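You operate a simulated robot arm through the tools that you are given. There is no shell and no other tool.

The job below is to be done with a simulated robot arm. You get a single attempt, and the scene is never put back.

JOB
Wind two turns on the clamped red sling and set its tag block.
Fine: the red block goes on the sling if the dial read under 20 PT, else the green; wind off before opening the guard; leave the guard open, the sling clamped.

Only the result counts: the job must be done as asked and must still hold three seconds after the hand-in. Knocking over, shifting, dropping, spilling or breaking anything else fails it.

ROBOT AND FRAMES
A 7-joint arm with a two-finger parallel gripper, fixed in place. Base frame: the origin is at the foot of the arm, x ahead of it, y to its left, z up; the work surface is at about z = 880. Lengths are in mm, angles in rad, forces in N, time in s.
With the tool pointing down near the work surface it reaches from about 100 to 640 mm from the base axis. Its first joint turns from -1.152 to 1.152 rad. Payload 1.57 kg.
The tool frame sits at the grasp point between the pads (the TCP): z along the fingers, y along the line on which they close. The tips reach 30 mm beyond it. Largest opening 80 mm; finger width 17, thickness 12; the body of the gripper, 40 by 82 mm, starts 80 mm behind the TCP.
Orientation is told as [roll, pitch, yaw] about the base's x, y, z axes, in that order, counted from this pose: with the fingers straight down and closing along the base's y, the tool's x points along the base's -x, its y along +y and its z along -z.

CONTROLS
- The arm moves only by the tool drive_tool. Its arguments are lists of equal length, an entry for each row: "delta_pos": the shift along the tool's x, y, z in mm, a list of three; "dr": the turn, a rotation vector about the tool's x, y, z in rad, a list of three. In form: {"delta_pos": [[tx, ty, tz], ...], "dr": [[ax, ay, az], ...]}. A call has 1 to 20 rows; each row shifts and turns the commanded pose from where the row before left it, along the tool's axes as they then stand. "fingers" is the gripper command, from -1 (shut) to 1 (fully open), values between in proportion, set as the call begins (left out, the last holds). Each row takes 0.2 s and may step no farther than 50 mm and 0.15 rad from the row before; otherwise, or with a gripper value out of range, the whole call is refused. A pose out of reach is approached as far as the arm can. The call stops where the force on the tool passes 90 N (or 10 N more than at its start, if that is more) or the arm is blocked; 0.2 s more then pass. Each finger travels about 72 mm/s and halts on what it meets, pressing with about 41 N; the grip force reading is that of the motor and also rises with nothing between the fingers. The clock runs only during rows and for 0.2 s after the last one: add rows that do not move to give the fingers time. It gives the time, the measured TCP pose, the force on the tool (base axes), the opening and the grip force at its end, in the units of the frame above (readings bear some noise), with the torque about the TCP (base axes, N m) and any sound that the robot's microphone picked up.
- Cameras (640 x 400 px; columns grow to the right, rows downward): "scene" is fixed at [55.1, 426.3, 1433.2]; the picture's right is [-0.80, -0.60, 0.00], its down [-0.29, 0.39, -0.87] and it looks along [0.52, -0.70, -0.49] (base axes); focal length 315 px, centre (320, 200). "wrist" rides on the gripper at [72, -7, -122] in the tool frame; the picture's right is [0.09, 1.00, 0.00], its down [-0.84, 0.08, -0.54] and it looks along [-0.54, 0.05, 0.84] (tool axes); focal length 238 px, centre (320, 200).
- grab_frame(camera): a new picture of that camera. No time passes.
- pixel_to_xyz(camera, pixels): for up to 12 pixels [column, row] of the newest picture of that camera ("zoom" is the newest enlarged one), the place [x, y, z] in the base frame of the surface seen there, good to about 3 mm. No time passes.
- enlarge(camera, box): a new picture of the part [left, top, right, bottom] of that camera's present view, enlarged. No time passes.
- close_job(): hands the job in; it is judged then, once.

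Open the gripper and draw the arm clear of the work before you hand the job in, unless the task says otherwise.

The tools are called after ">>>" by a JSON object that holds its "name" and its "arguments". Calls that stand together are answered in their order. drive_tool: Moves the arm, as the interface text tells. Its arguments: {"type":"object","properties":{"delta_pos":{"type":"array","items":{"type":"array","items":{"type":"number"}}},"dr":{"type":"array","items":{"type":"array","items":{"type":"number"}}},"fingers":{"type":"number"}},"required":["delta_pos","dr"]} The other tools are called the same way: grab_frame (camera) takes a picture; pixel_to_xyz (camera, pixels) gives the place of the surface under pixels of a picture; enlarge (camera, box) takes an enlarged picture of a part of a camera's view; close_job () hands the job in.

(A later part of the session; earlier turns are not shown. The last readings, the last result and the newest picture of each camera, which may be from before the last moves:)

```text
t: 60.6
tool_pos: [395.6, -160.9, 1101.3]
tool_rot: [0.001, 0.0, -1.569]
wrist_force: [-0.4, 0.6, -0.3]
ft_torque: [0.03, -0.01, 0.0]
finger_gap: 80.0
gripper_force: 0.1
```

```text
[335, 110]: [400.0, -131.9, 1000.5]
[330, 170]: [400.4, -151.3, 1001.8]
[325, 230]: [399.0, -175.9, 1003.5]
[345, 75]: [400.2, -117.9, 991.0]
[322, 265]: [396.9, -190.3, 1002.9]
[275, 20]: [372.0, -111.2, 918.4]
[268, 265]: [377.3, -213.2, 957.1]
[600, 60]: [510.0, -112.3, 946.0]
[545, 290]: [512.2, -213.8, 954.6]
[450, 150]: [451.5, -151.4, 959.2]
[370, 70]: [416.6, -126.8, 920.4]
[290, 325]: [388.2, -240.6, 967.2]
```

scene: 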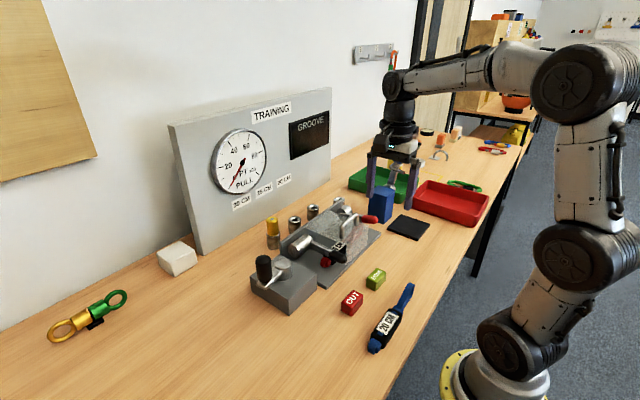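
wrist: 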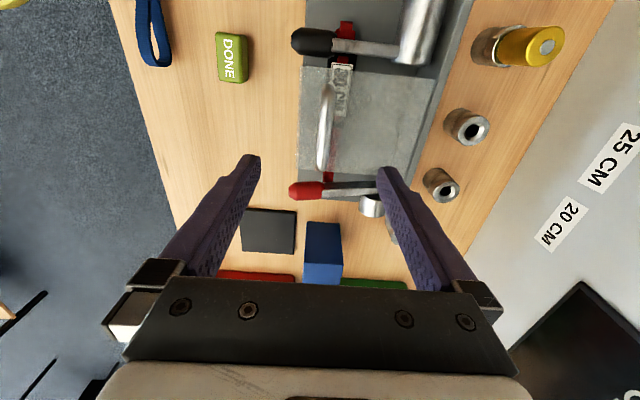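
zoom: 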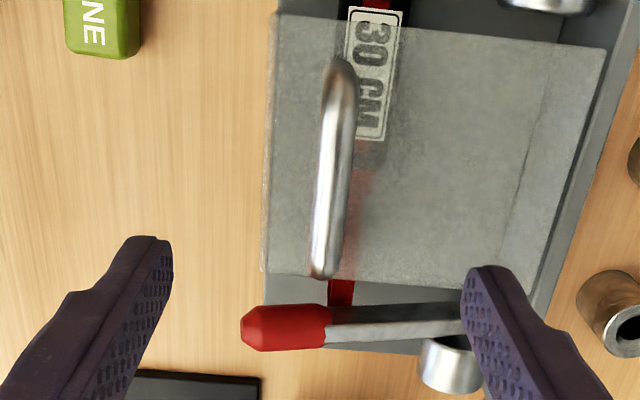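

The bar is centred at x≈398.5, z≈997. I descend to TCP z≈1000 (tips ~970, above the panel at 959) and close on the bar.

>>> {"name": "drive_tool", "arguments": {"delta_pos": [[0.9, 2.9, 40], [0, 0, 40], [0, 0, 20.5], [0, 0, 0]], "dr": [[0, 0, 0], [0, 0, 0], [0, 0, 0], [0, 0, 0]]}}

>>> {"name": "drive_tool", "arguments": {"delta_pos": [[0, 0, 0], [0, 0, 0], [0, 0, 0], [0, 0, 0], [0, 0, 0]], "dr": [[0, 0, 0], [0, 0, 0], [0, 0, 0], [0, 0, 0], [0, 0, 0]], "fingers": -1}}

>>> {"name": "grab_frame", "arguments": {"camera": "wrist"}}

```text
t: 61.6
tool_pos: [398.5, -161.1, 999.7]
tool_rot: [0.001, -0.001, -1.569]
wrist_force: [-0.7, -0.7, -0.7]
ft_torque: [0.0, -0.02, 0.03]
finger_gap: 79.8
gripper_force: 0.0
```

```text
t: 62.8
tool_pos: [401.4, -160.0, 999.6]
tool_rot: [0.002, -0.003, -1.569]
wrist_force: [14.1, 0.1, -4.9]
ft_torque: [-0.02, -0.07, -0.05]
finger_gap: 13.4
gripper_force: 30.4
```

```text
taken
```

wrist: 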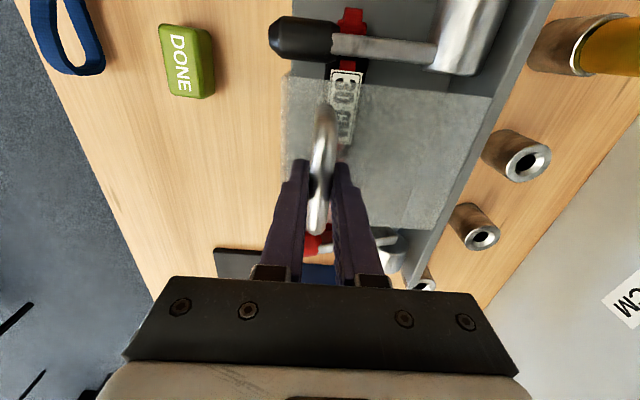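

Gripped the bar (gap 13.4 mm, +14 N in x, so the bar is a bit further +x). I start lifting along an arc about the hinge near (511, 955), first 20°.

>>> {"name": "drive_tool", "arguments": {"delta_pos": [[0, 2, 0], [0, 4.1, -9.4], [0, 4.9, -9.0], [0, 5.7, -8.6], [0, 6.3, -8.1], [0, 0, 0]], "dr": [[0, 0, 0], [0, 0, 0], [0, 0, 0], [0, 0, 0], [0, 0, 0], [0, 0, 0]]}}

>>> {"name": "grab_frame", "arguments": {"camera": "scene"}}

>>> {"name": "enlarge", "arguments": {"camera": "scene", "box": [260, 160, 420, 280]}}

>>> {"name": "grab_frame", "arguments": {"camera": "wrist"}}

```text
t: 64.2
tool_pos: [419.7, -160.2, 1036.3]
tool_rot: [-0.001, -0.003, -1.571]
wrist_force: [-23.0, 2.5, 18.1]
ft_torque: [-0.44, 0.11, -0.07]
finger_gap: 13.4
gripper_force: 29.7
```

```text
taken
```

scene: 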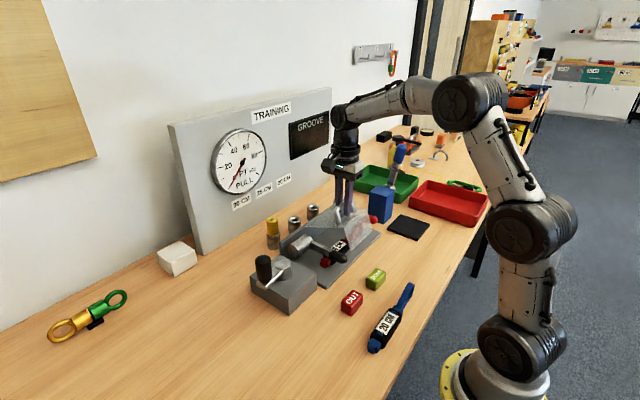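

```text
3.33 times, centred on (340, 220) of scene
```

zoom: 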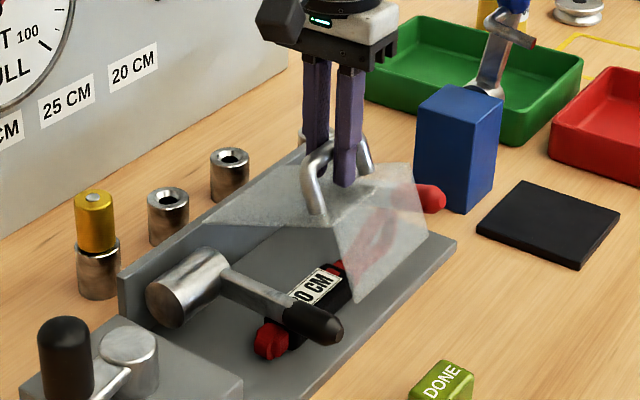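

```text
taken
```

wrist: 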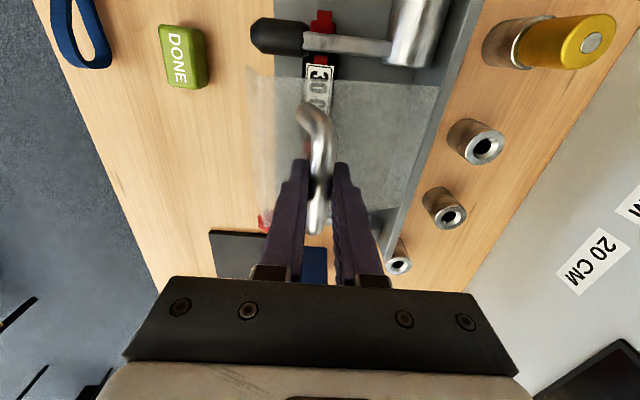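

The guard is opening well; the force (−23, +18) points radially outward, so the true radius is a bit larger (hinge ~ (519, 961)). I continue with a corrected arc, 20° more.

>>> {"name": "drive_tool", "arguments": {"delta_pos": [[0, 5.1, -9.5], [0, 7.3, -7.8], [0, 8.0, -7.1], [0, 8.5, -6.4], [0, 0, 0]], "dr": [[0, 0, 0], [0, 0, 0], [0, 0, 0], [0, 0, 0], [0, 0, 0]]}}

>>> {"name": "enlarge", "arguments": {"camera": "scene", "box": [260, 150, 420, 280]}}

```text
t: 65.4
tool_pos: [449.9, -158.8, 1062.1]
tool_rot: [-0.001, 0.0, -1.57]
wrist_force: [10.8, -10.3, -20.8]
ft_torque: [-0.05, -0.05, 0.0]
finger_gap: 13.6
gripper_force: 31.1
```

```text
3.08 times, centred on (340, 215) of scene
```

zoom: 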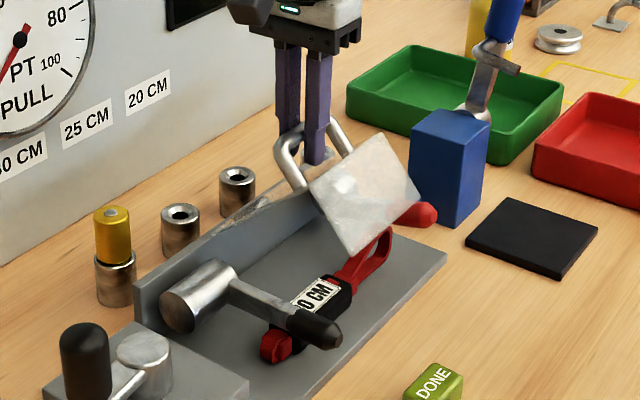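

At ~40° open; now slight inward pull, so r≈118 about (512, 958). I continue 25° more with relief.

>>> {"name": "drive_tool", "arguments": {"delta_pos": [[0, 9.8, -3.7], [0, 9.4, -4.2], [0, 9.6, -3.3], [0, 10.0, -2.6], [0, 10.1, -1.6], [0, 0, 0]], "dr": [[0, 0, 0], [0, 0, 0], [0, 0, 0], [0, 0, 0], [0, 0, 0], [0, 0, 0]]}}

>>> {"name": "enlarge", "arguments": {"camera": "scene", "box": [260, 150, 420, 280]}}

>>> {"name": "grab_frame", "arguments": {"camera": "wrist"}}

```text
t: 66.8
tool_pos: [499.4, -160.6, 1080.6]
tool_rot: [0.004, 0.001, -1.569]
wrist_force: [-1.6, 11.0, 5.7]
ft_torque: [0.46, 0.05, -0.05]
finger_gap: 13.4
gripper_force: 29.7
```

```text
3.08 times, centred on (340, 215) of scene
```

zoom: 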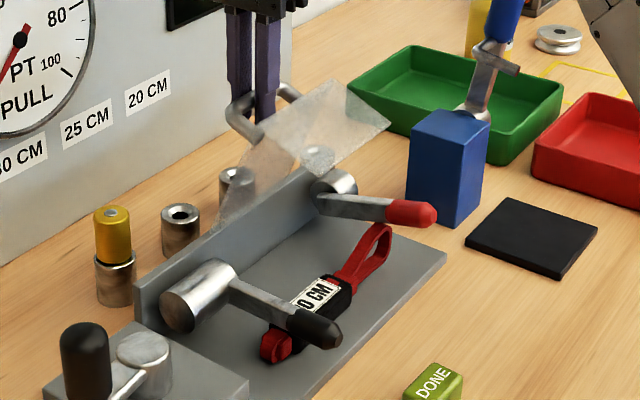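

```text
taken
```

wrist: 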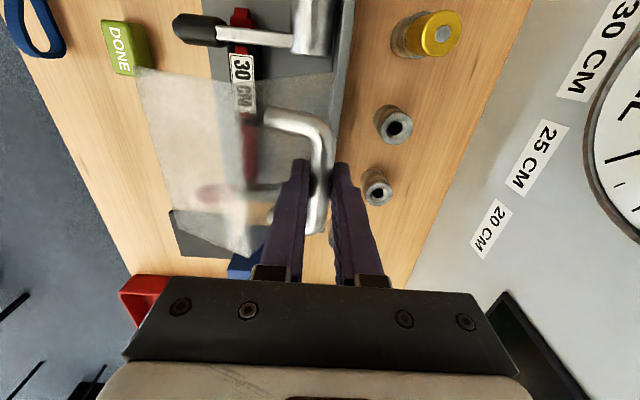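

~65° open, little force. I continue 30° more.

>>> {"name": "drive_tool", "arguments": {"delta_pos": [[0, 10.2, -0.7], [0, 10.3, 0.1], [0, 10.2, 1.0], [0, 10.0, 1.9], [0, 9.9, 2.8], [0, 0, 0]], "dr": [[0, 0, 0], [0, 0, 0], [0, 0, 0], [0, 0, 0], [0, 0, 0], [0, 0, 0]]}}

>>> {"name": "enlarge", "arguments": {"camera": "scene", "box": [260, 130, 420, 280]}}

>>> {"name": "grab_frame", "arguments": {"camera": "wrist"}}

```text
t: 68.2
tool_pos: [548.0, -159.6, 1073.7]
tool_rot: [-0.006, 0.001, -1.57]
wrist_force: [-5.8, -1.7, -12.4]
ft_torque: [0.09, 0.04, 0.0]
finger_gap: 13.0
gripper_force: 30.1
```

```text
2.67 times, centred on (340, 205) of scene
```

zoom: 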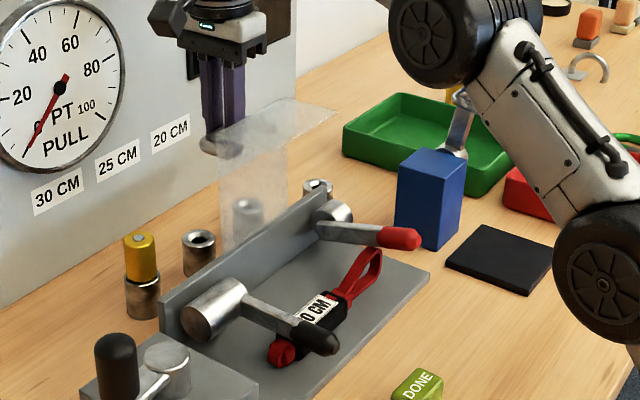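

```text
taken
```

wrist: 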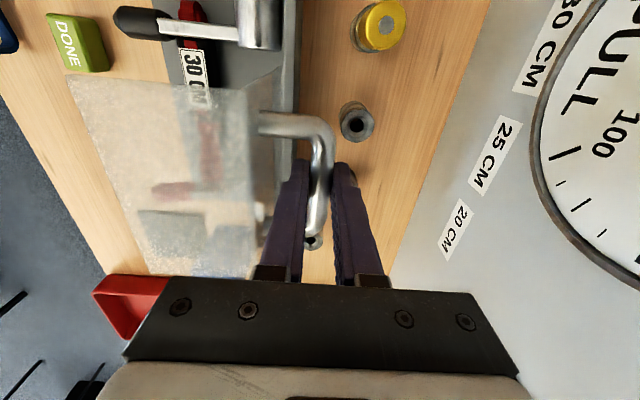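

About 90° open now. I go on to find the stop, 10° more.

>>> {"name": "drive_tool", "arguments": {"delta_pos": [[0, 9.6, 2.5], [0, 9.2, 4.4], [0, 0, 0]], "dr": [[0, 0, 0], [0, 0, 0], [0, 0, 0]]}}

>>> {"name": "enlarge", "arguments": {"camera": "scene", "box": [260, 130, 420, 280]}}

```text
t: 69.0
tool_pos: [563.9, -159.7, 1068.5]
tool_rot: [-0.016, 0.001, -1.57]
wrist_force: [-35.4, -6.3, -12.5]
ft_torque: [-0.42, 0.27, -0.01]
finger_gap: 13.6
gripper_force: 30.6
```

```text
2.67 times, centred on (340, 205) of scene
```

zoom: 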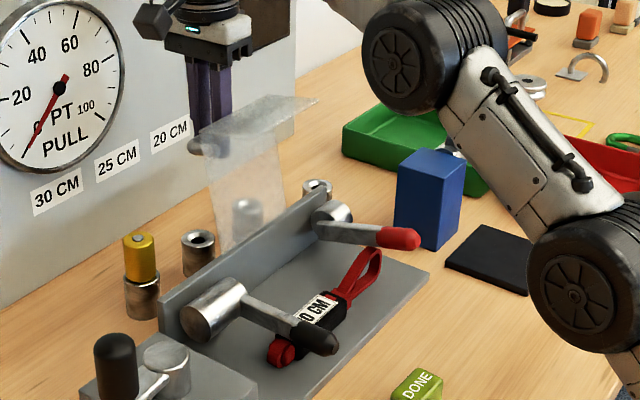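

Force −35 N in x: probably near the stop. I try 4 mm more to see.

>>> {"name": "drive_tool", "arguments": {"delta_pos": [[0, 2, 2], [0, 2, 1.5], [0, 0, 0]], "dr": [[0, 0, 0], [0, 0, 0], [0, 0, 0]]}}

>>> {"name": "grab_frame", "arguments": {"camera": "wrist"}}

```text
t: 69.8
tool_pos: [565.0, -159.4, 1068.8]
tool_rot: [-0.021, 0.0, -1.573]
wrist_force: [-59.7, -7.1, 9.4]
ft_torque: [0.38, 0.6, 0.09]
finger_gap: 13.5
gripper_force: 30.4
```

```text
taken
```

wrist: 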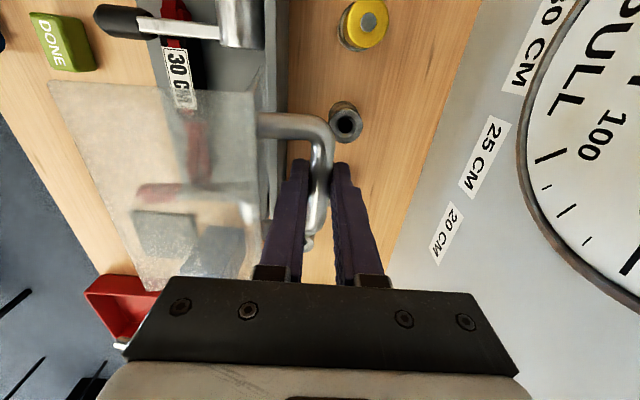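

It is at its stop (force rises, no movement). I relieve the push by 4 mm and open the fingers only to ~28 mm so the inner finger does not push the panel.

>>> {"name": "drive_tool", "arguments": {"delta_pos": [[0, -4, 0], [0, -1, 0], [0, 0, 0]], "dr": [[0, 0, 0], [0, 0, 0], [0, 0, 0]]}}

>>> {"name": "drive_tool", "arguments": {"delta_pos": [[0, 0, 0], [0, 0, 0], [0, 0, 0]], "dr": [[0, 0, 0], [0, 0, 0], [0, 0, 0]], "fingers": -0.3}}

>>> {"name": "grab_frame", "arguments": {"camera": "wrist"}}

>>> {"name": "enlarge", "arguments": {"camera": "scene", "box": [260, 130, 420, 280]}}

```text
t: 70.6
tool_pos: [563.1, -159.4, 1067.0]
tool_rot: [-0.006, -0.003, -1.571]
wrist_force: [-35.4, -10.3, 20.9]
ft_torque: [-0.1, 0.39, 0.04]
finger_gap: 13.9
gripper_force: 30.5
```

```text
t: 71.4
tool_pos: [566.3, -157.7, 1063.2]
tool_rot: [-0.002, 0.001, -1.57]
wrist_force: [0.3, 0.0, -0.2]
ft_torque: [-0.01, 0.0, 0.03]
finger_gap: 27.9
gripper_force: 0.0
```

```text
taken
```

wrist: 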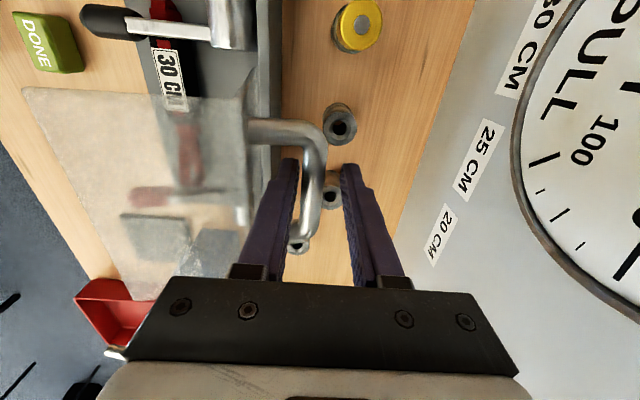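

```text
2.67 times, centred on (340, 205) of scene
```

zoom: 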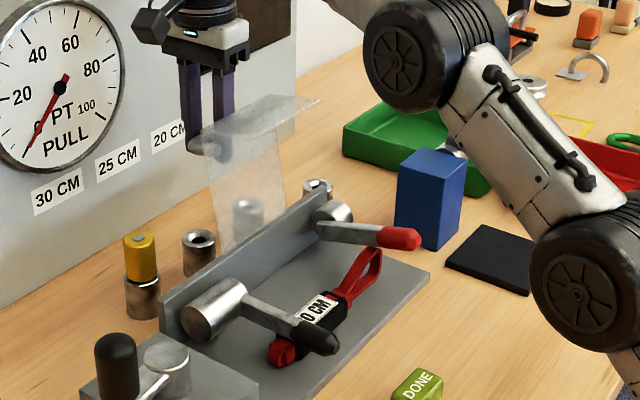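

Fingers opened to 28 mm with no load on them; the guard seems to stay. I lift straight up in small steps and check.

>>> {"name": "drive_tool", "arguments": {"delta_pos": [[0, 0, -10], [0, 0, -12], [0, 0, -12], [0, 0, -12], [0, 0, 0]], "dr": [[0, 0, 0], [0, 0, 0], [0, 0, 0], [0, 0, 0], [0, 0, 0]]}}

>>> {"name": "grab_frame", "arguments": {"camera": "wrist"}}

>>> {"name": "enlarge", "arguments": {"camera": "scene", "box": [240, 110, 420, 280]}}

```text
t: 72.6
tool_pos: [565.1, -158.2, 1108.0]
tool_rot: [0.001, -0.001, -1.569]
wrist_force: [-0.1, 0.4, -0.3]
ft_torque: [0.0, -0.02, -0.01]
finger_gap: 27.8
gripper_force: 0.0
out of reach, approached as far as the arm can: row 4
```

```text
taken
```

wrist: 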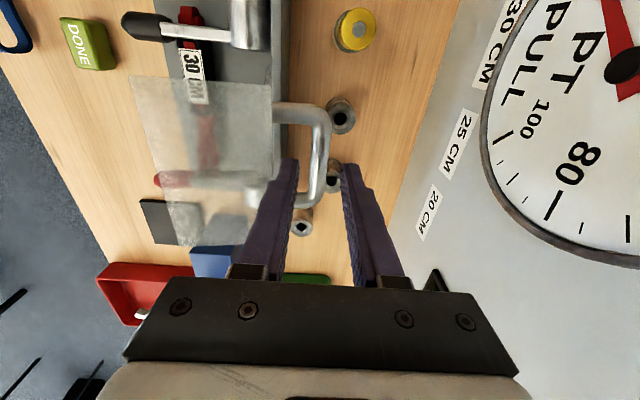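

```text
2.35 times, centred on (330, 195) of scene
```

zoom: 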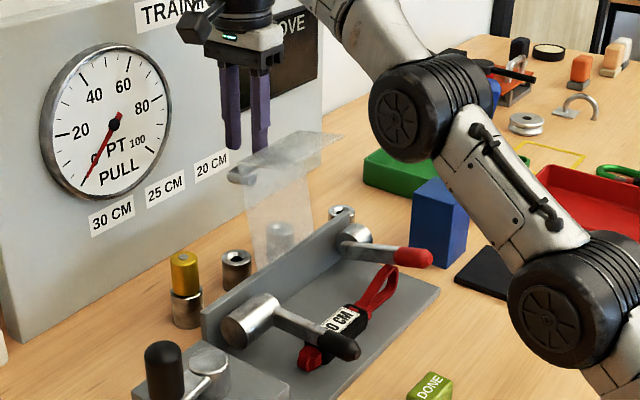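

Tips (z≈1078) are just above the bar and the guard stays open. Higher is out of reach here, so I slide sideways in +y away from the guard before rising and coming back.

>>> {"name": "drive_tool", "arguments": {"delta_pos": [[15, 0, 0], [25, 0, 0], [40, 0, 0], [45, 0, 0], [15, 0, 0]], "dr": [[0, 0, 0], [0, 0, 0], [0, 0, 0], [0, 0, 0], [0, 0, 0]]}}

>>> {"name": "grab_frame", "arguments": {"camera": "scene"}}

>>> {"name": "grab_frame", "arguments": {"camera": "wrist"}}

```text
t: 73.8
tool_pos: [562.4, -19.4, 1107.9]
tool_rot: [0.0, 0.001, -1.569]
wrist_force: [0.0, -0.6, 0.4]
ft_torque: [-0.02, -0.03, 0.01]
finger_gap: 28.1
gripper_force: 0.0
```

```text
taken
```

scene: 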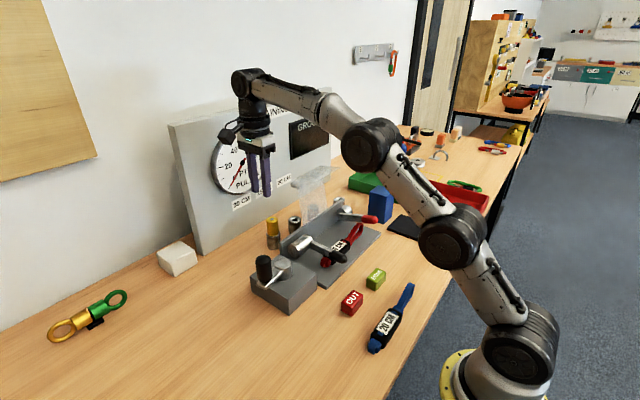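

```text
taken
```

wrist: 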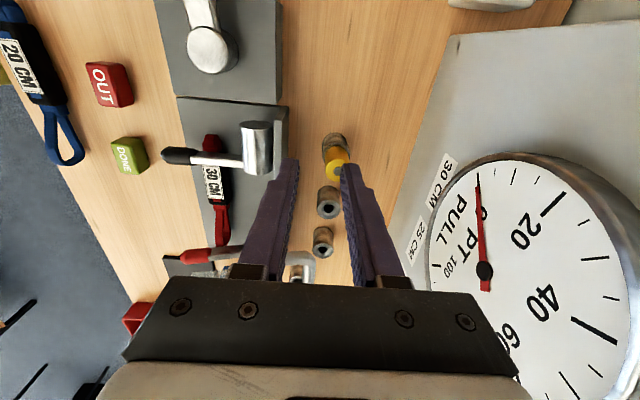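

The guard stands open and the dial shows 0. I come back toward the base, then yaw back to 0 to look at the open sling from above.

>>> {"name": "drive_tool", "arguments": {"delta_pos": [[0, -40, -15], [0, -45, -10], [0, -45, 0], [0, -45, 0], [0, -45, 0], [0, -40, 0]], "dr": [[0, 0, 0], [0, 0, 0], [0, 0, 0], [0, 0, 0], [0, 0, 0], [0, 0, 0]]}}

>>> {"name": "drive_tool", "arguments": {"delta_pos": [[0, 0, 0], [0, 0, 0], [0, 0, 0], [0, 0, 0], [0, 0, 0], [0, 0, 0], [0, 0, 0], [0, 0, 0], [0, 0, 0], [0, 0, 0], [0, 0, 0]], "dr": [[0, 0, -0.1427], [0, 0, -0.1427], [0, 0, -0.1427], [0, 0, -0.1427], [0, 0, -0.1427], [0, 0, -0.1427], [0, 0, -0.1427], [0, 0, -0.1427], [0, 0, -0.1427], [0, 0, -0.1427], [0, 0, -0.1427]], "fingers": 1}}

>>> {"name": "grab_frame", "arguments": {"camera": "scene"}}

>>> {"name": "grab_frame", "arguments": {"camera": "wrist"}}

```text
t: 75.2
tool_pos: [302.7, -20.6, 1134.7]
tool_rot: [0.001, 0.0, -1.568]
wrist_force: [-0.3, 0.4, 0.1]
ft_torque: [-0.01, 0.01, 0.02]
finger_gap: 28.1
gripper_force: 0.0
```

```text
t: 77.6
tool_pos: [302.1, -18.8, 1133.0]
tool_rot: [0.0, 0.001, 0.002]
wrist_force: [-0.6, -0.6, 1.2]
ft_torque: [-0.02, 0.03, -0.04]
finger_gap: 80.3
gripper_force: 0.0
```

```text
taken
```

scene: 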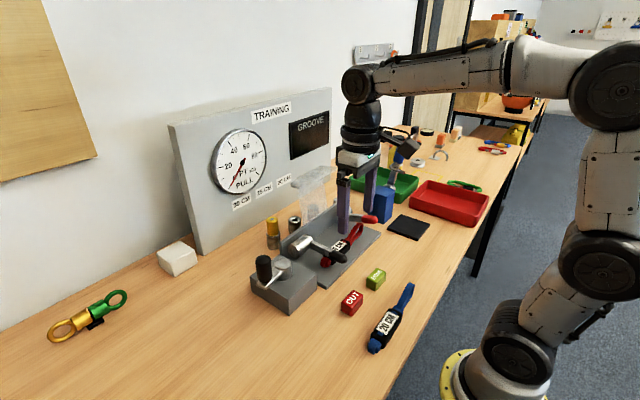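

```text
taken
```

wrist: 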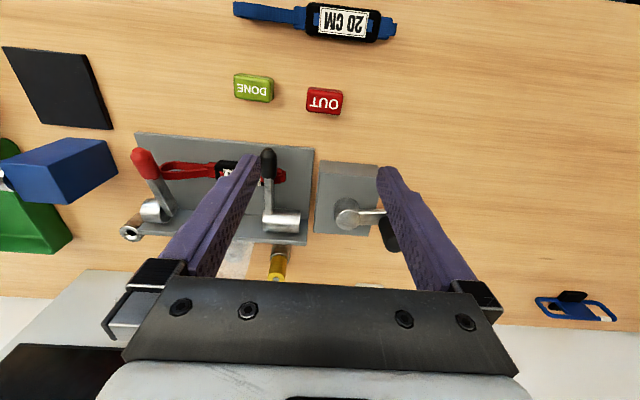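

I move to y≈−150 for a straight look at the sling.

>>> {"name": "drive_tool", "arguments": {"delta_pos": [[3, -45, 5], [3, -45, 10], [4, -42, 10]], "dr": [[0, 0, 0], [0, 0, 0], [0, 0, 0]]}}

>>> {"name": "grab_frame", "arguments": {"camera": "wrist"}}

>>> {"name": "enlarge", "arguments": {"camera": "wrist", "box": [220, 130, 430, 280]}}

>>> {"name": "enlarge", "arguments": {"camera": "scene", "box": [280, 190, 400, 300]}}

```text
t: 78.4
tool_pos: [291.9, -153.7, 1106.4]
tool_rot: [0.0, -0.001, 0.004]
wrist_force: [-0.5, 0.1, 0.3]
ft_torque: [0.0, 0.0, 0.0]
finger_gap: 80.3
gripper_force: 0.1
```

```text
taken
```

wrist: 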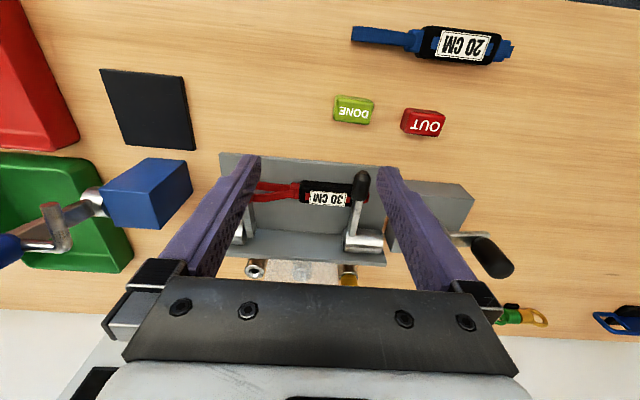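

```text
2.67 times, centred on (325, 205) of wrist
```

zoom: 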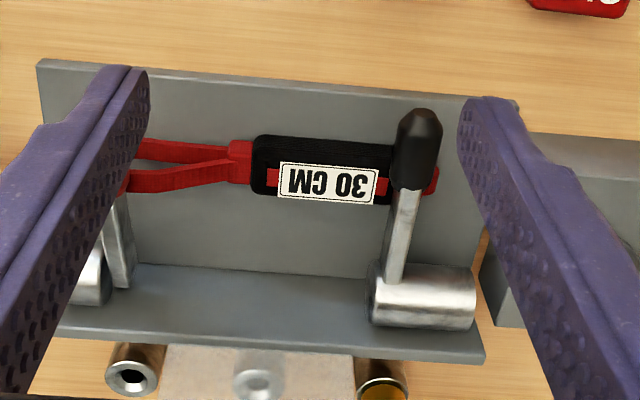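

```text
3.64 times, centred on (340, 245) of scene
```

zoom: 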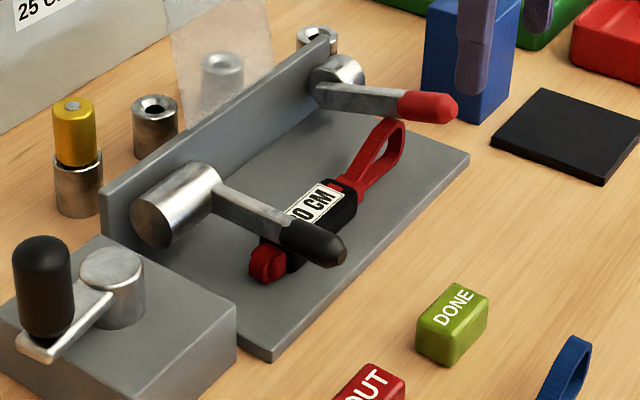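

>>> {"name": "pixel_to_xyz", "arguments": {"camera": "wrist", "pixels": [[303, 184], [303, 200], [325, 182], [325, 198], [345, 186], [343, 204], [299, 192], [285, 187], [362, 180], [353, 110], [357, 102], [335, 110]]}}

>>> {"name": "enlarge", "arguments": {"camera": "wrist", "box": [240, 160, 390, 250]}}

>>> {"name": "enlarge", "arguments": {"camera": "wrist", "box": [310, 80, 460, 150]}}

```text
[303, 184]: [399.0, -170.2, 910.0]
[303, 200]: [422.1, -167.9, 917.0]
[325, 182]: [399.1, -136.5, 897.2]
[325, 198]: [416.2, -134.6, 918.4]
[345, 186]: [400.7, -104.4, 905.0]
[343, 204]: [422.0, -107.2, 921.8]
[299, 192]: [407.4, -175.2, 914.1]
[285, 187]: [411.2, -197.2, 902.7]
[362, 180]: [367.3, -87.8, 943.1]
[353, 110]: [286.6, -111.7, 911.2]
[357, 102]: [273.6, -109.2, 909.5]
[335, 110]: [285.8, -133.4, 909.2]
```

```text
4.27 times, centred on (315, 205) of wrist
```

zoom: 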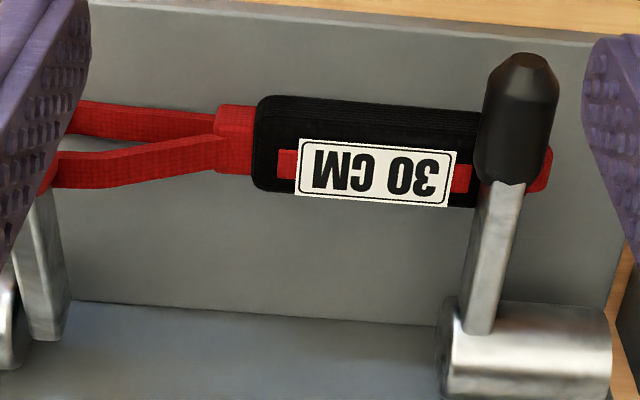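

```text
4.27 times, centred on (385, 115) of wrist
```

zoom: 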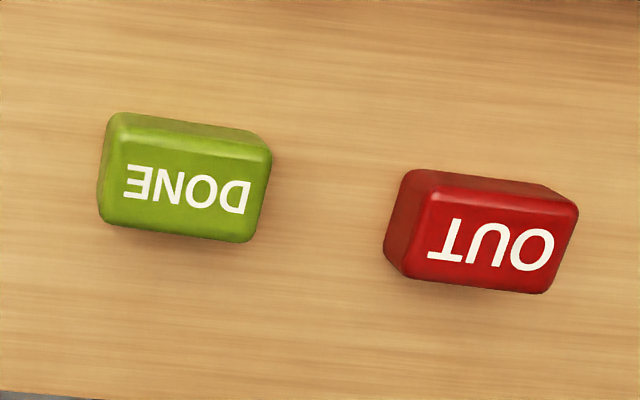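

>>> {"name": "pixel_to_xyz", "arguments": {"camera": "zoom", "pixels": [[105, 215], [125, 150], [265, 180], [250, 235], [185, 190], [118, 118], [268, 150], [190, 238], [180, 135], [110, 180], [262, 205]]}}

>>> {"name": "pixel_to_xyz", "arguments": {"camera": "wrist", "pixels": [[325, 191], [325, 194], [325, 201], [325, 205], [308, 191], [308, 202], [342, 195], [342, 205], [302, 196], [350, 200], [295, 190]]}}

```text
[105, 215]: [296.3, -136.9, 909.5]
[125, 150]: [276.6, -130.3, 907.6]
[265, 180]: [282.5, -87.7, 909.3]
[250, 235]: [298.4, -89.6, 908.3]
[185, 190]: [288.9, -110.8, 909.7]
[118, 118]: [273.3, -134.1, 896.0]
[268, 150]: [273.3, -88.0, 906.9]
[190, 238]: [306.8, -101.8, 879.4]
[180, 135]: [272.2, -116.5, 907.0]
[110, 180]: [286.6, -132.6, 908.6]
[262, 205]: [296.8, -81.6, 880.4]
```

```text
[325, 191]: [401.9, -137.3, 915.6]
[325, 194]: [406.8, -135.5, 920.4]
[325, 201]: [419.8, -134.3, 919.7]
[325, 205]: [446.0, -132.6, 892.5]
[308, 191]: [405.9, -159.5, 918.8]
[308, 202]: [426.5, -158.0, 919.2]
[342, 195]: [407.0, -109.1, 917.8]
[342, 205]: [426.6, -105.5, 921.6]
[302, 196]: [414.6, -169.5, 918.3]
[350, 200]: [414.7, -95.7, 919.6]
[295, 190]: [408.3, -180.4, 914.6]
```

Green block: x≈271–302, y≈−135…−87, z 880–910, slightly yawed. Sleeve top of the sling is flat at z≈920, x≈404–427. I go above the green block and tilt the tool 0.25 rad toward the base (for later clearance to the open guard).

>>> {"name": "drive_tool", "arguments": {"delta_pos": [[2, 14, 35], [2, 14, 35], [1, 14.7, 30], [0, 0, 0]], "dr": [[0, -0.125, 0], [0, -0.125, 0], [0, 0, 0], [0, 0, 0]]}}

>>> {"name": "grab_frame", "arguments": {"camera": "wrist"}}

>>> {"name": "enlarge", "arguments": {"camera": "wrist", "box": [230, 120, 410, 260]}}

>>> {"name": "grab_frame", "arguments": {"camera": "scene"}}

```text
t: 79.4
tool_pos: [298.4, -105.3, 1010.1]
tool_rot: [0.0, -0.252, 0.002]
wrist_force: [0.2, -0.5, -0.2]
ft_torque: [0.01, -0.02, -0.01]
finger_gap: 79.7
gripper_force: 0.0
```

```text
taken
```

wrist: 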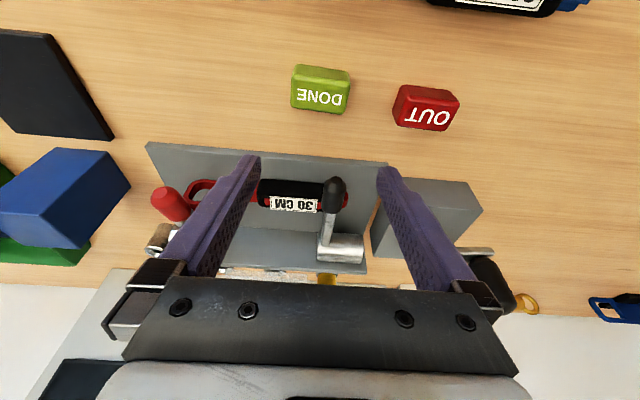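

```text
2.86 times, centred on (320, 190) of wrist
```

zoom: 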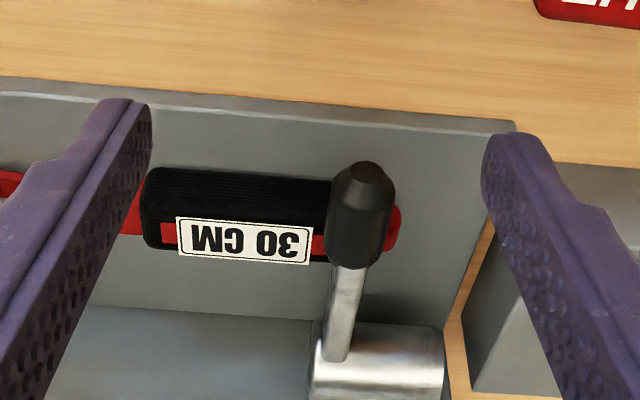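

```text
taken
```

scene: 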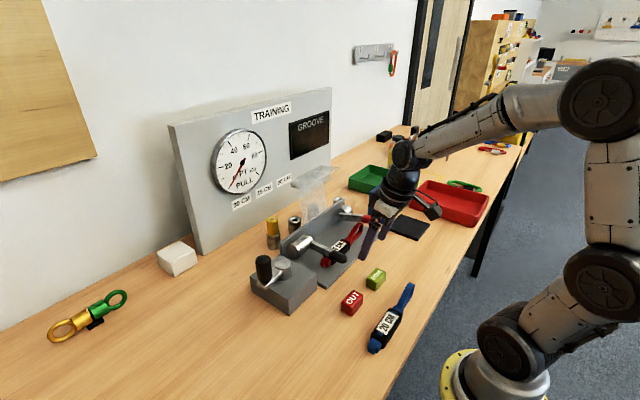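

Tilt works, gripper leaning to the base. I measure the green block's edges here and the lever arm near the sling.

>>> {"name": "enlarge", "arguments": {"camera": "wrist", "box": [270, 50, 370, 120]}}

>>> {"name": "pixel_to_xyz", "arguments": {"camera": "wrist", "pixels": [[294, 104], [344, 111], [320, 97], [349, 95], [346, 84], [297, 80], [294, 88], [319, 108], [332, 215], [330, 205], [337, 185], [328, 195]]}}

```text
5.71 times, centred on (320, 85) of wrist
```

zoom: 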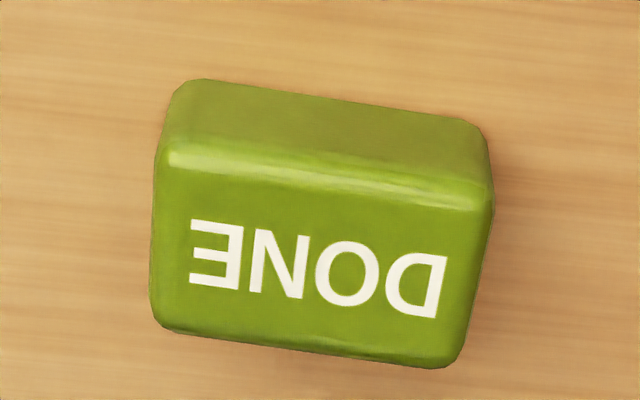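

```text
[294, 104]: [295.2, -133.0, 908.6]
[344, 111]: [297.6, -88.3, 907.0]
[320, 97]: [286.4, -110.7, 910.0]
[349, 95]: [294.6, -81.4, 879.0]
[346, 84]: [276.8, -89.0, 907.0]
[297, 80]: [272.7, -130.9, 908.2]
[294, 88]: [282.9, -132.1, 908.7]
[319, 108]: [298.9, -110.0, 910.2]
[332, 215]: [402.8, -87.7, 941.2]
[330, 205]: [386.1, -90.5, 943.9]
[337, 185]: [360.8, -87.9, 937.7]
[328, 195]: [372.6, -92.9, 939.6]
```

Green block centre ≈ (286, −110.5), yaw ≈ −4.5°. I yaw the tool to match and go to a pre-grasp about 40 mm above the grasp height.

>>> {"name": "drive_tool", "arguments": {"delta_pos": [[14.9, -2.6, 24.1], [14.9, -2.6, 24.1], [0, 0, 0]], "dr": [[0.0194, 0, 0.0755], [0, 0, 0], [0, 0, 0]]}}

>>> {"name": "grab_frame", "arguments": {"camera": "wrist"}}

>>> {"name": "enlarge", "arguments": {"camera": "scene", "box": [320, 190, 440, 330]}}

```text
t: 80.2
tool_pos: [281.0, -110.6, 956.9]
tool_rot: [0.001, -0.249, -0.076]
wrist_force: [-0.2, -0.4, -0.2]
ft_torque: [0.01, -0.03, 0.0]
finger_gap: 80.0
gripper_force: 0.1
```

```text
taken
```

wrist: 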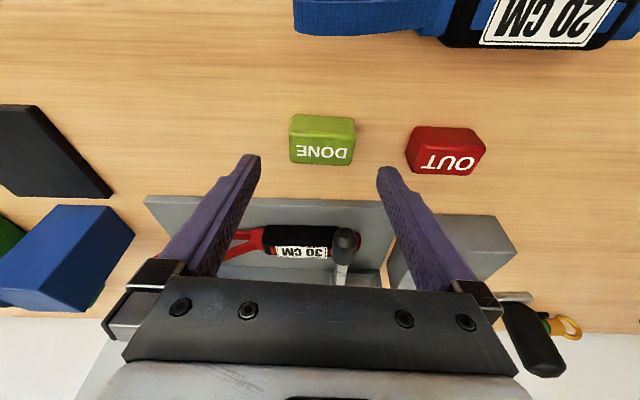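

```text
2.86 times, centred on (380, 260) of scene
```

zoom: 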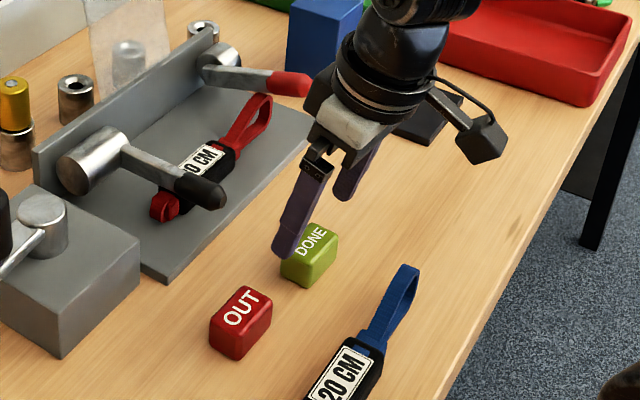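

Aligned at (281, −110.6, 957). I check the block's centre once more and lower vertically by 41 mm.

>>> {"name": "pixel_to_xyz", "arguments": {"camera": "wrist", "pixels": [[293, 140], [291, 158], [351, 145], [347, 162], [322, 150], [322, 140], [322, 162]]}}

>>> {"name": "drive_tool", "arguments": {"delta_pos": [[5.05, 0, 19.9], [5.05, 0, 19.8], [0, 0, 0]], "dr": [[0, 0, 0], [0, 0, 0], [0, 0, 0]]}}

>>> {"name": "grab_frame", "arguments": {"camera": "wrist"}}

```text
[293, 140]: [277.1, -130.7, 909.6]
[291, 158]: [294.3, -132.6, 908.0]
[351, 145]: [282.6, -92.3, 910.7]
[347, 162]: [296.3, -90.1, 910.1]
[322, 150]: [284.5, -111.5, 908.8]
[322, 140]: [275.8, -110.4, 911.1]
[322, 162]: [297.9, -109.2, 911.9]
```

```text
t: 81.0
tool_pos: [281.1, -112.4, 915.9]
tool_rot: [0.0, -0.249, -0.076]
wrist_force: [-0.5, 0.7, -0.2]
ft_torque: [0.0, -0.01, 0.0]
finger_gap: 79.8
gripper_force: 0.0
```

```text
taken
```

wrist: 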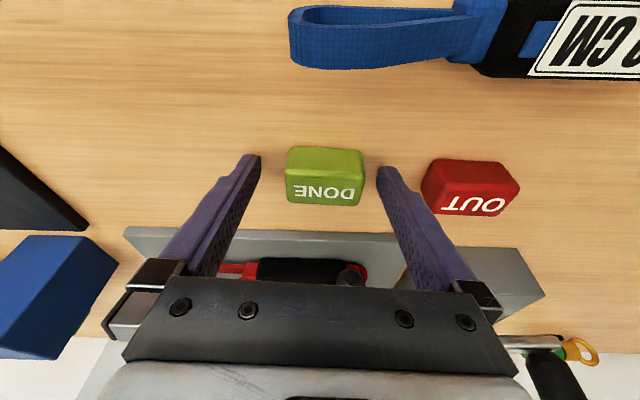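

Fingers straddle the green block. I close on it.

>>> {"name": "drive_tool", "arguments": {"delta_pos": [[0, 0, 0], [0, 0, 0], [0, 0, 0], [0, 0, 0]], "dr": [[0, 0, 0], [0, 0, 0], [0, 0, 0], [0, 0, 0]], "fingers": -1}}

>>> {"name": "grab_frame", "arguments": {"camera": "wrist"}}

>>> {"name": "enlarge", "arguments": {"camera": "scene", "box": [320, 190, 440, 330]}}

```text
t: 82.0
tool_pos: [281.0, -113.3, 915.5]
tool_rot: [0.0, -0.249, -0.076]
wrist_force: [-0.1, 0.8, -0.8]
ft_torque: [0.01, -0.02, 0.03]
finger_gap: 48.8
gripper_force: 41.3
```

```text
taken
```

wrist: 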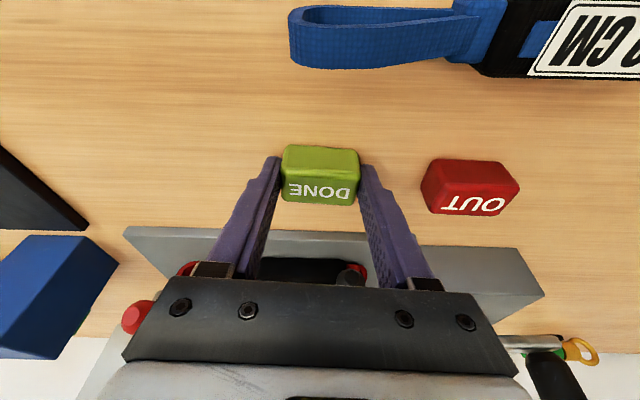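

```text
2.86 times, centred on (380, 260) of scene
```

zoom: 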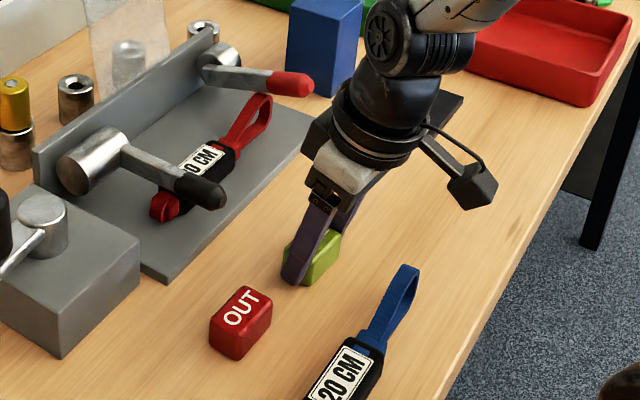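

Gripped at 48.8 mm. I lift 80 mm and check the hold.

>>> {"name": "drive_tool", "arguments": {"delta_pos": [[-4.9, 0, -19.4], [-7.4, 0, -29.1], [-7.4, 0, -29.1], [0, 0, 0]], "dr": [[0, 0, 0], [0, 0, 0], [-0.0187, 0, -0.0736], [0, 0, 0]]}}

>>> {"name": "grab_frame", "arguments": {"camera": "wrist"}}

```text
t: 83.0
tool_pos: [281.7, -111.3, 995.2]
tool_rot: [-0.001, -0.25, 0.0]
wrist_force: [-0.1, 0.1, -0.2]
ft_torque: [-0.01, 0.01, 0.01]
finger_gap: 48.3
gripper_force: 41.5
```

```text
taken
```

wrist: 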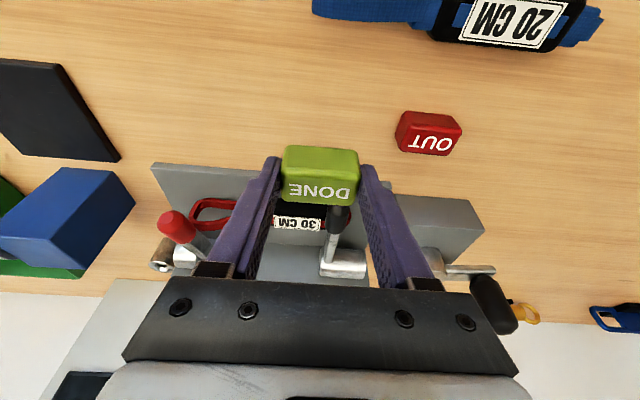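

Block held firmly. I move over the sling at TCP z≈1000 (block bottom ~965, above the black lever).

>>> {"name": "drive_tool", "arguments": {"delta_pos": [[-31, -9, 5], [-32, -9, 7], [-32, -8.7, 7.5], [-31, -8, 7.5], [0, 0, 0]], "dr": [[0, 0, 0], [0, 0, 0], [0, 0, 0], [0, 0, 0], [0, 0, 0]]}}

>>> {"name": "grab_frame", "arguments": {"camera": "wrist"}}

>>> {"name": "grab_frame", "arguments": {"camera": "scene"}}

>>> {"name": "enlarge", "arguments": {"camera": "scene", "box": [270, 150, 410, 280]}}

```text
t: 84.2
tool_pos: [412.5, -147.1, 996.1]
tool_rot: [0.001, -0.25, 0.0]
wrist_force: [0.4, 0.4, -0.6]
ft_torque: [0.02, 0.02, -0.02]
finger_gap: 49.0
gripper_force: 40.9
```

```text
taken
```

wrist: 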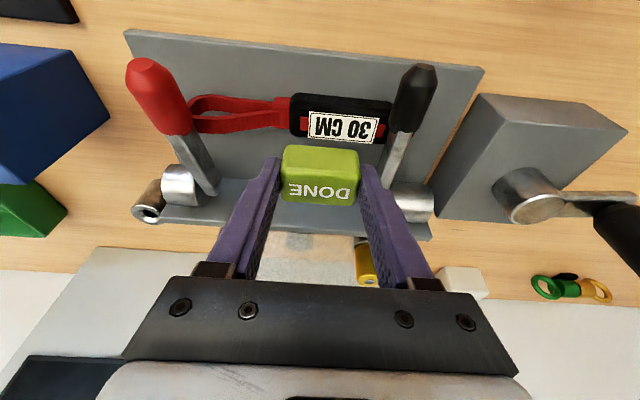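

```text
taken
```

scene: 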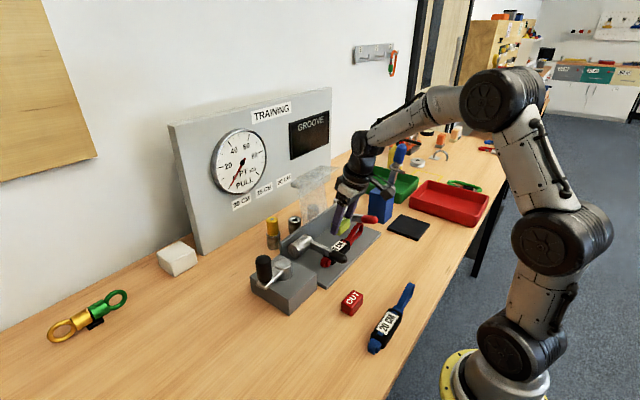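

```text
3.08 times, centred on (340, 215) of scene
```

zoom: 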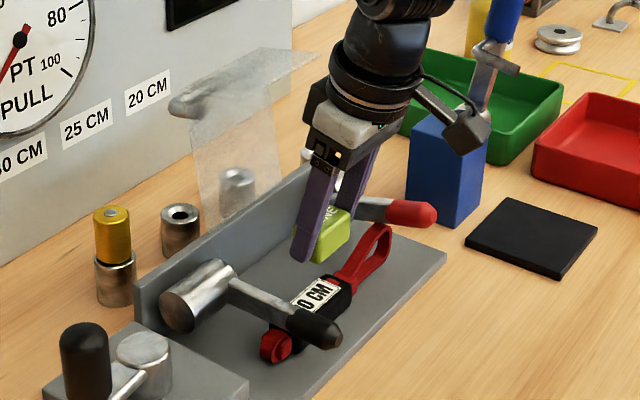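

The block hangs above and slightly beyond the sleeve in view; I measure both to align precisely.

>>> {"name": "pixel_to_xyz", "arguments": {"camera": "wrist", "pixels": [[320, 185], [290, 185], [350, 185], [320, 175], [320, 200], [342, 128], [342, 118], [342, 140], [300, 115], [300, 133], [292, 118], [380, 115]]}}

>>> {"name": "enlarge", "arguments": {"camera": "wrist", "box": [250, 70, 430, 220]}}

```text
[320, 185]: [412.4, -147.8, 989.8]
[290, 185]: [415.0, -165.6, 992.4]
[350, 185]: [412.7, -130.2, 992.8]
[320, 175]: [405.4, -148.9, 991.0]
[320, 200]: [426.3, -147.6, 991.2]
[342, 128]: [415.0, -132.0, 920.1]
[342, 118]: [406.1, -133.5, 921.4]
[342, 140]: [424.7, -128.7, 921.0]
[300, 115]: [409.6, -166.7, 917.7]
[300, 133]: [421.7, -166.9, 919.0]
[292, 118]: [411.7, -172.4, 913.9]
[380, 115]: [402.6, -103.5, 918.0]
```

```text
2.67 times, centred on (340, 145) of wrist
```

zoom: 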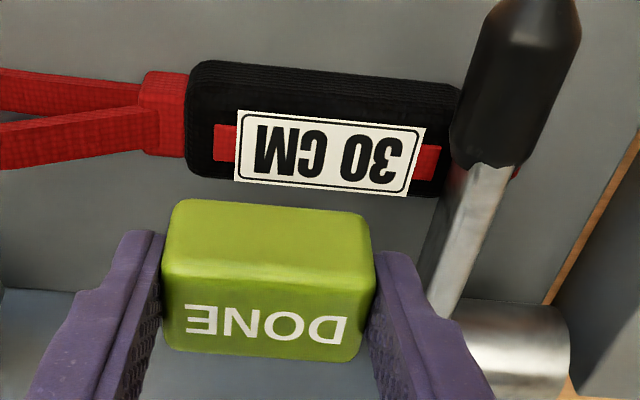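

>>> {"name": "pixel_to_xyz", "arguments": {"camera": "wrist", "pixels": [[330, 95], [330, 98], [330, 102], [330, 106], [330, 109], [330, 112], [330, 136], [330, 139], [330, 142], [310, 139], [295, 125], [360, 144]]}}

```text
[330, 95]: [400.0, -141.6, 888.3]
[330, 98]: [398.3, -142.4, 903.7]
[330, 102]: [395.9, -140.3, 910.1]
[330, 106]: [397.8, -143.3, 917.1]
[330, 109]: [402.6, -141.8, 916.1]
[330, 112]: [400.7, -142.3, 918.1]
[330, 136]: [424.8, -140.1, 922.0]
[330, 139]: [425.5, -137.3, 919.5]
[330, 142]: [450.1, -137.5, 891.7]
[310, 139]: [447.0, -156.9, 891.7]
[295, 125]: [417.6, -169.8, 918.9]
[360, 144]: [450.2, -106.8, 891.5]
```

The sleeve spans x≈397–427 (centre 412), top z≈920. I shift −5 mm in x and lower 36 mm, leaving ~4 mm.

>>> {"name": "drive_tool", "arguments": {"delta_pos": [[6.9, 0.5, 16.8], [6.9, 0.5, 16.8], [0, 0, 0]], "dr": [[0, 0, 0], [0, 0, 0], [0, 0, 0]]}}

>>> {"name": "grab_frame", "arguments": {"camera": "wrist"}}

>>> {"name": "enlarge", "arguments": {"camera": "scene", "box": [290, 180, 390, 280]}}

```text
t: 85.0
tool_pos: [406.6, -142.9, 961.3]
tool_rot: [0.0, -0.248, 0.0]
wrist_force: [-0.2, 1.0, -1.1]
ft_torque: [0.01, 0.05, 0.01]
finger_gap: 48.7
gripper_force: 41.3
```

```text
taken
```

wrist: 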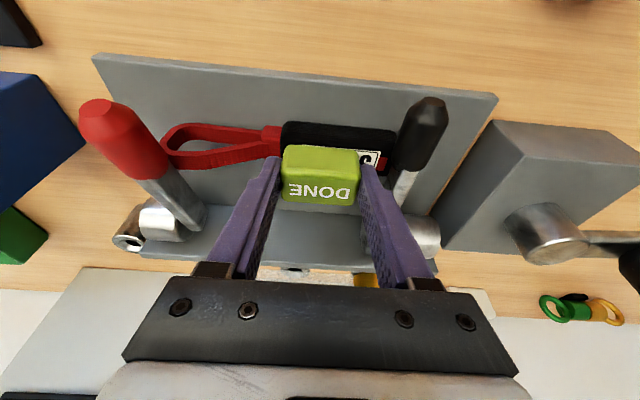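

```text
4.00 times, centred on (340, 230) of scene
```

zoom: 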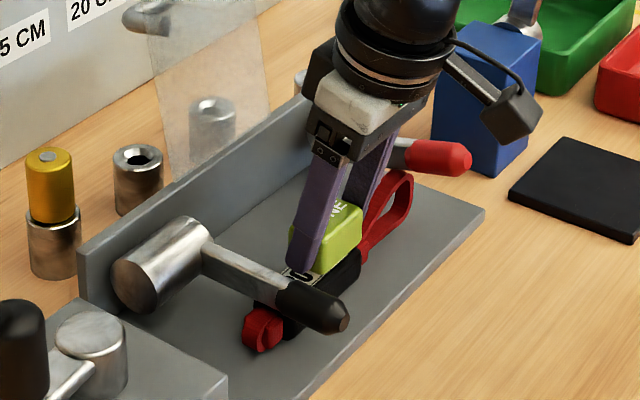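

About 5 mm above the sleeve. I shift −3 mm in y away from the lever and lower in small steps watching the z force.

>>> {"name": "drive_tool", "arguments": {"delta_pos": [[0.5, -3, 1.94], [0.35, 0, 1.45], [0, 0, 0]], "dr": [[0, 0, 0], [0, 0, 0], [0, 0, 0]]}}

>>> {"name": "drive_tool", "arguments": {"delta_pos": [[0.25, 0, 0.97], [0, 0, 0]], "dr": [[0, 0, 0], [0, 0, 0]]}}

>>> {"name": "enlarge", "arguments": {"camera": "scene", "box": [300, 190, 390, 280]}}

```text
t: 85.8
tool_pos: [407.1, -148.0, 959.3]
tool_rot: [0.0, -0.248, 0.001]
wrist_force: [0.0, -0.2, -0.2]
ft_torque: [-0.01, 0.01, -0.03]
finger_gap: 48.6
gripper_force: 41.2
```

```text
t: 86.4
tool_pos: [406.2, -146.9, 958.0]
tool_rot: [0.0, -0.25, 0.0]
wrist_force: [-1.0, -0.1, 0.5]
ft_torque: [0.02, -0.01, -0.02]
finger_gap: 48.7
gripper_force: 40.8
```

```text
4.44 times, centred on (345, 235) of scene
```

zoom: 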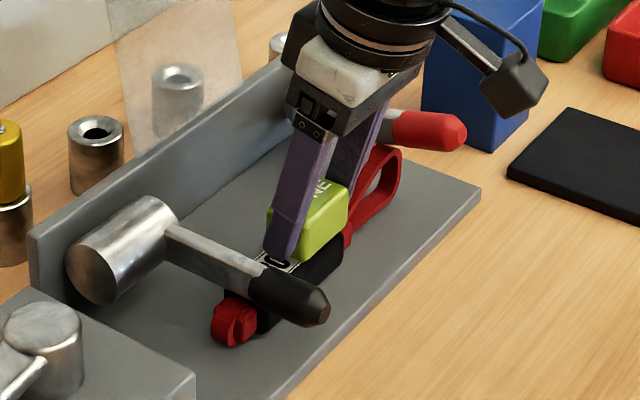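

No contact yet (z 958, bottom ~922). I go on down by 1 mm steps.

>>> {"name": "drive_tool", "arguments": {"delta_pos": [[0.25, 0, 0.97], [0.25, 0, 0.97], [0, 0, 0]], "dr": [[0, 0, 0], [0, 0, 0], [0, 0, 0]]}}

```text
t: 87.2
tool_pos: [406.7, -147.8, 956.1]
tool_rot: [-0.001, -0.249, -0.002]
wrist_force: [0.3, 0.2, -0.1]
ft_torque: [0.01, -0.02, -0.01]
finger_gap: 48.7
gripper_force: 40.9
```

>>> {"name": "drive_tool", "arguments": {"delta_pos": [[0.25, 0, 0.97], [0, 0, 0]], "dr": [[0, 0, 0], [0, 0, 0]]}}

>>> {"name": "enlarge", "arguments": {"camera": "wrist", "box": [240, 90, 430, 230]}}

```text
t: 87.8
tool_pos: [405.3, -148.2, 956.6]
tool_rot: [-0.003, -0.248, 0.001]
wrist_force: [-0.2, 0.4, 0.8]
ft_torque: [0.02, -0.02, 0.02]
finger_gap: 48.9
gripper_force: 41.1
```

```text
2.86 times, centred on (335, 160) of wrist
```

zoom: 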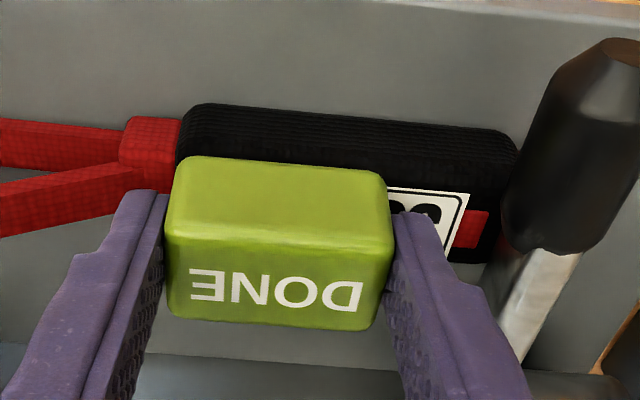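

Force still ~1 N; I continue 1 mm at a time (contact should come near z 955).

>>> {"name": "drive_tool", "arguments": {"delta_pos": [[0.25, 0, 0.97], [0, 0, 0]], "dr": [[0, 0, 0], [0, 0, 0]]}}

>>> {"name": "drive_tool", "arguments": {"delta_pos": [[0.25, 0, 0.97], [0, 0, 0]], "dr": [[0, 0, 0], [0, 0, 0]]}}

```text
t: 88.4
tool_pos: [406.2, -148.6, 954.9]
tool_rot: [-0.005, -0.25, 0.0]
wrist_force: [-0.8, 3.0, 3.7]
ft_torque: [0.12, 0.0, 0.03]
finger_gap: 48.7
gripper_force: 40.9
```

```text
t: 89.0
tool_pos: [405.4, -148.6, 955.8]
tool_rot: [-0.003, -0.253, 0.002]
wrist_force: [-0.1, 0.7, 10.1]
ft_torque: [0.15, -0.01, -0.01]
finger_gap: 49.0
gripper_force: 41.2
```

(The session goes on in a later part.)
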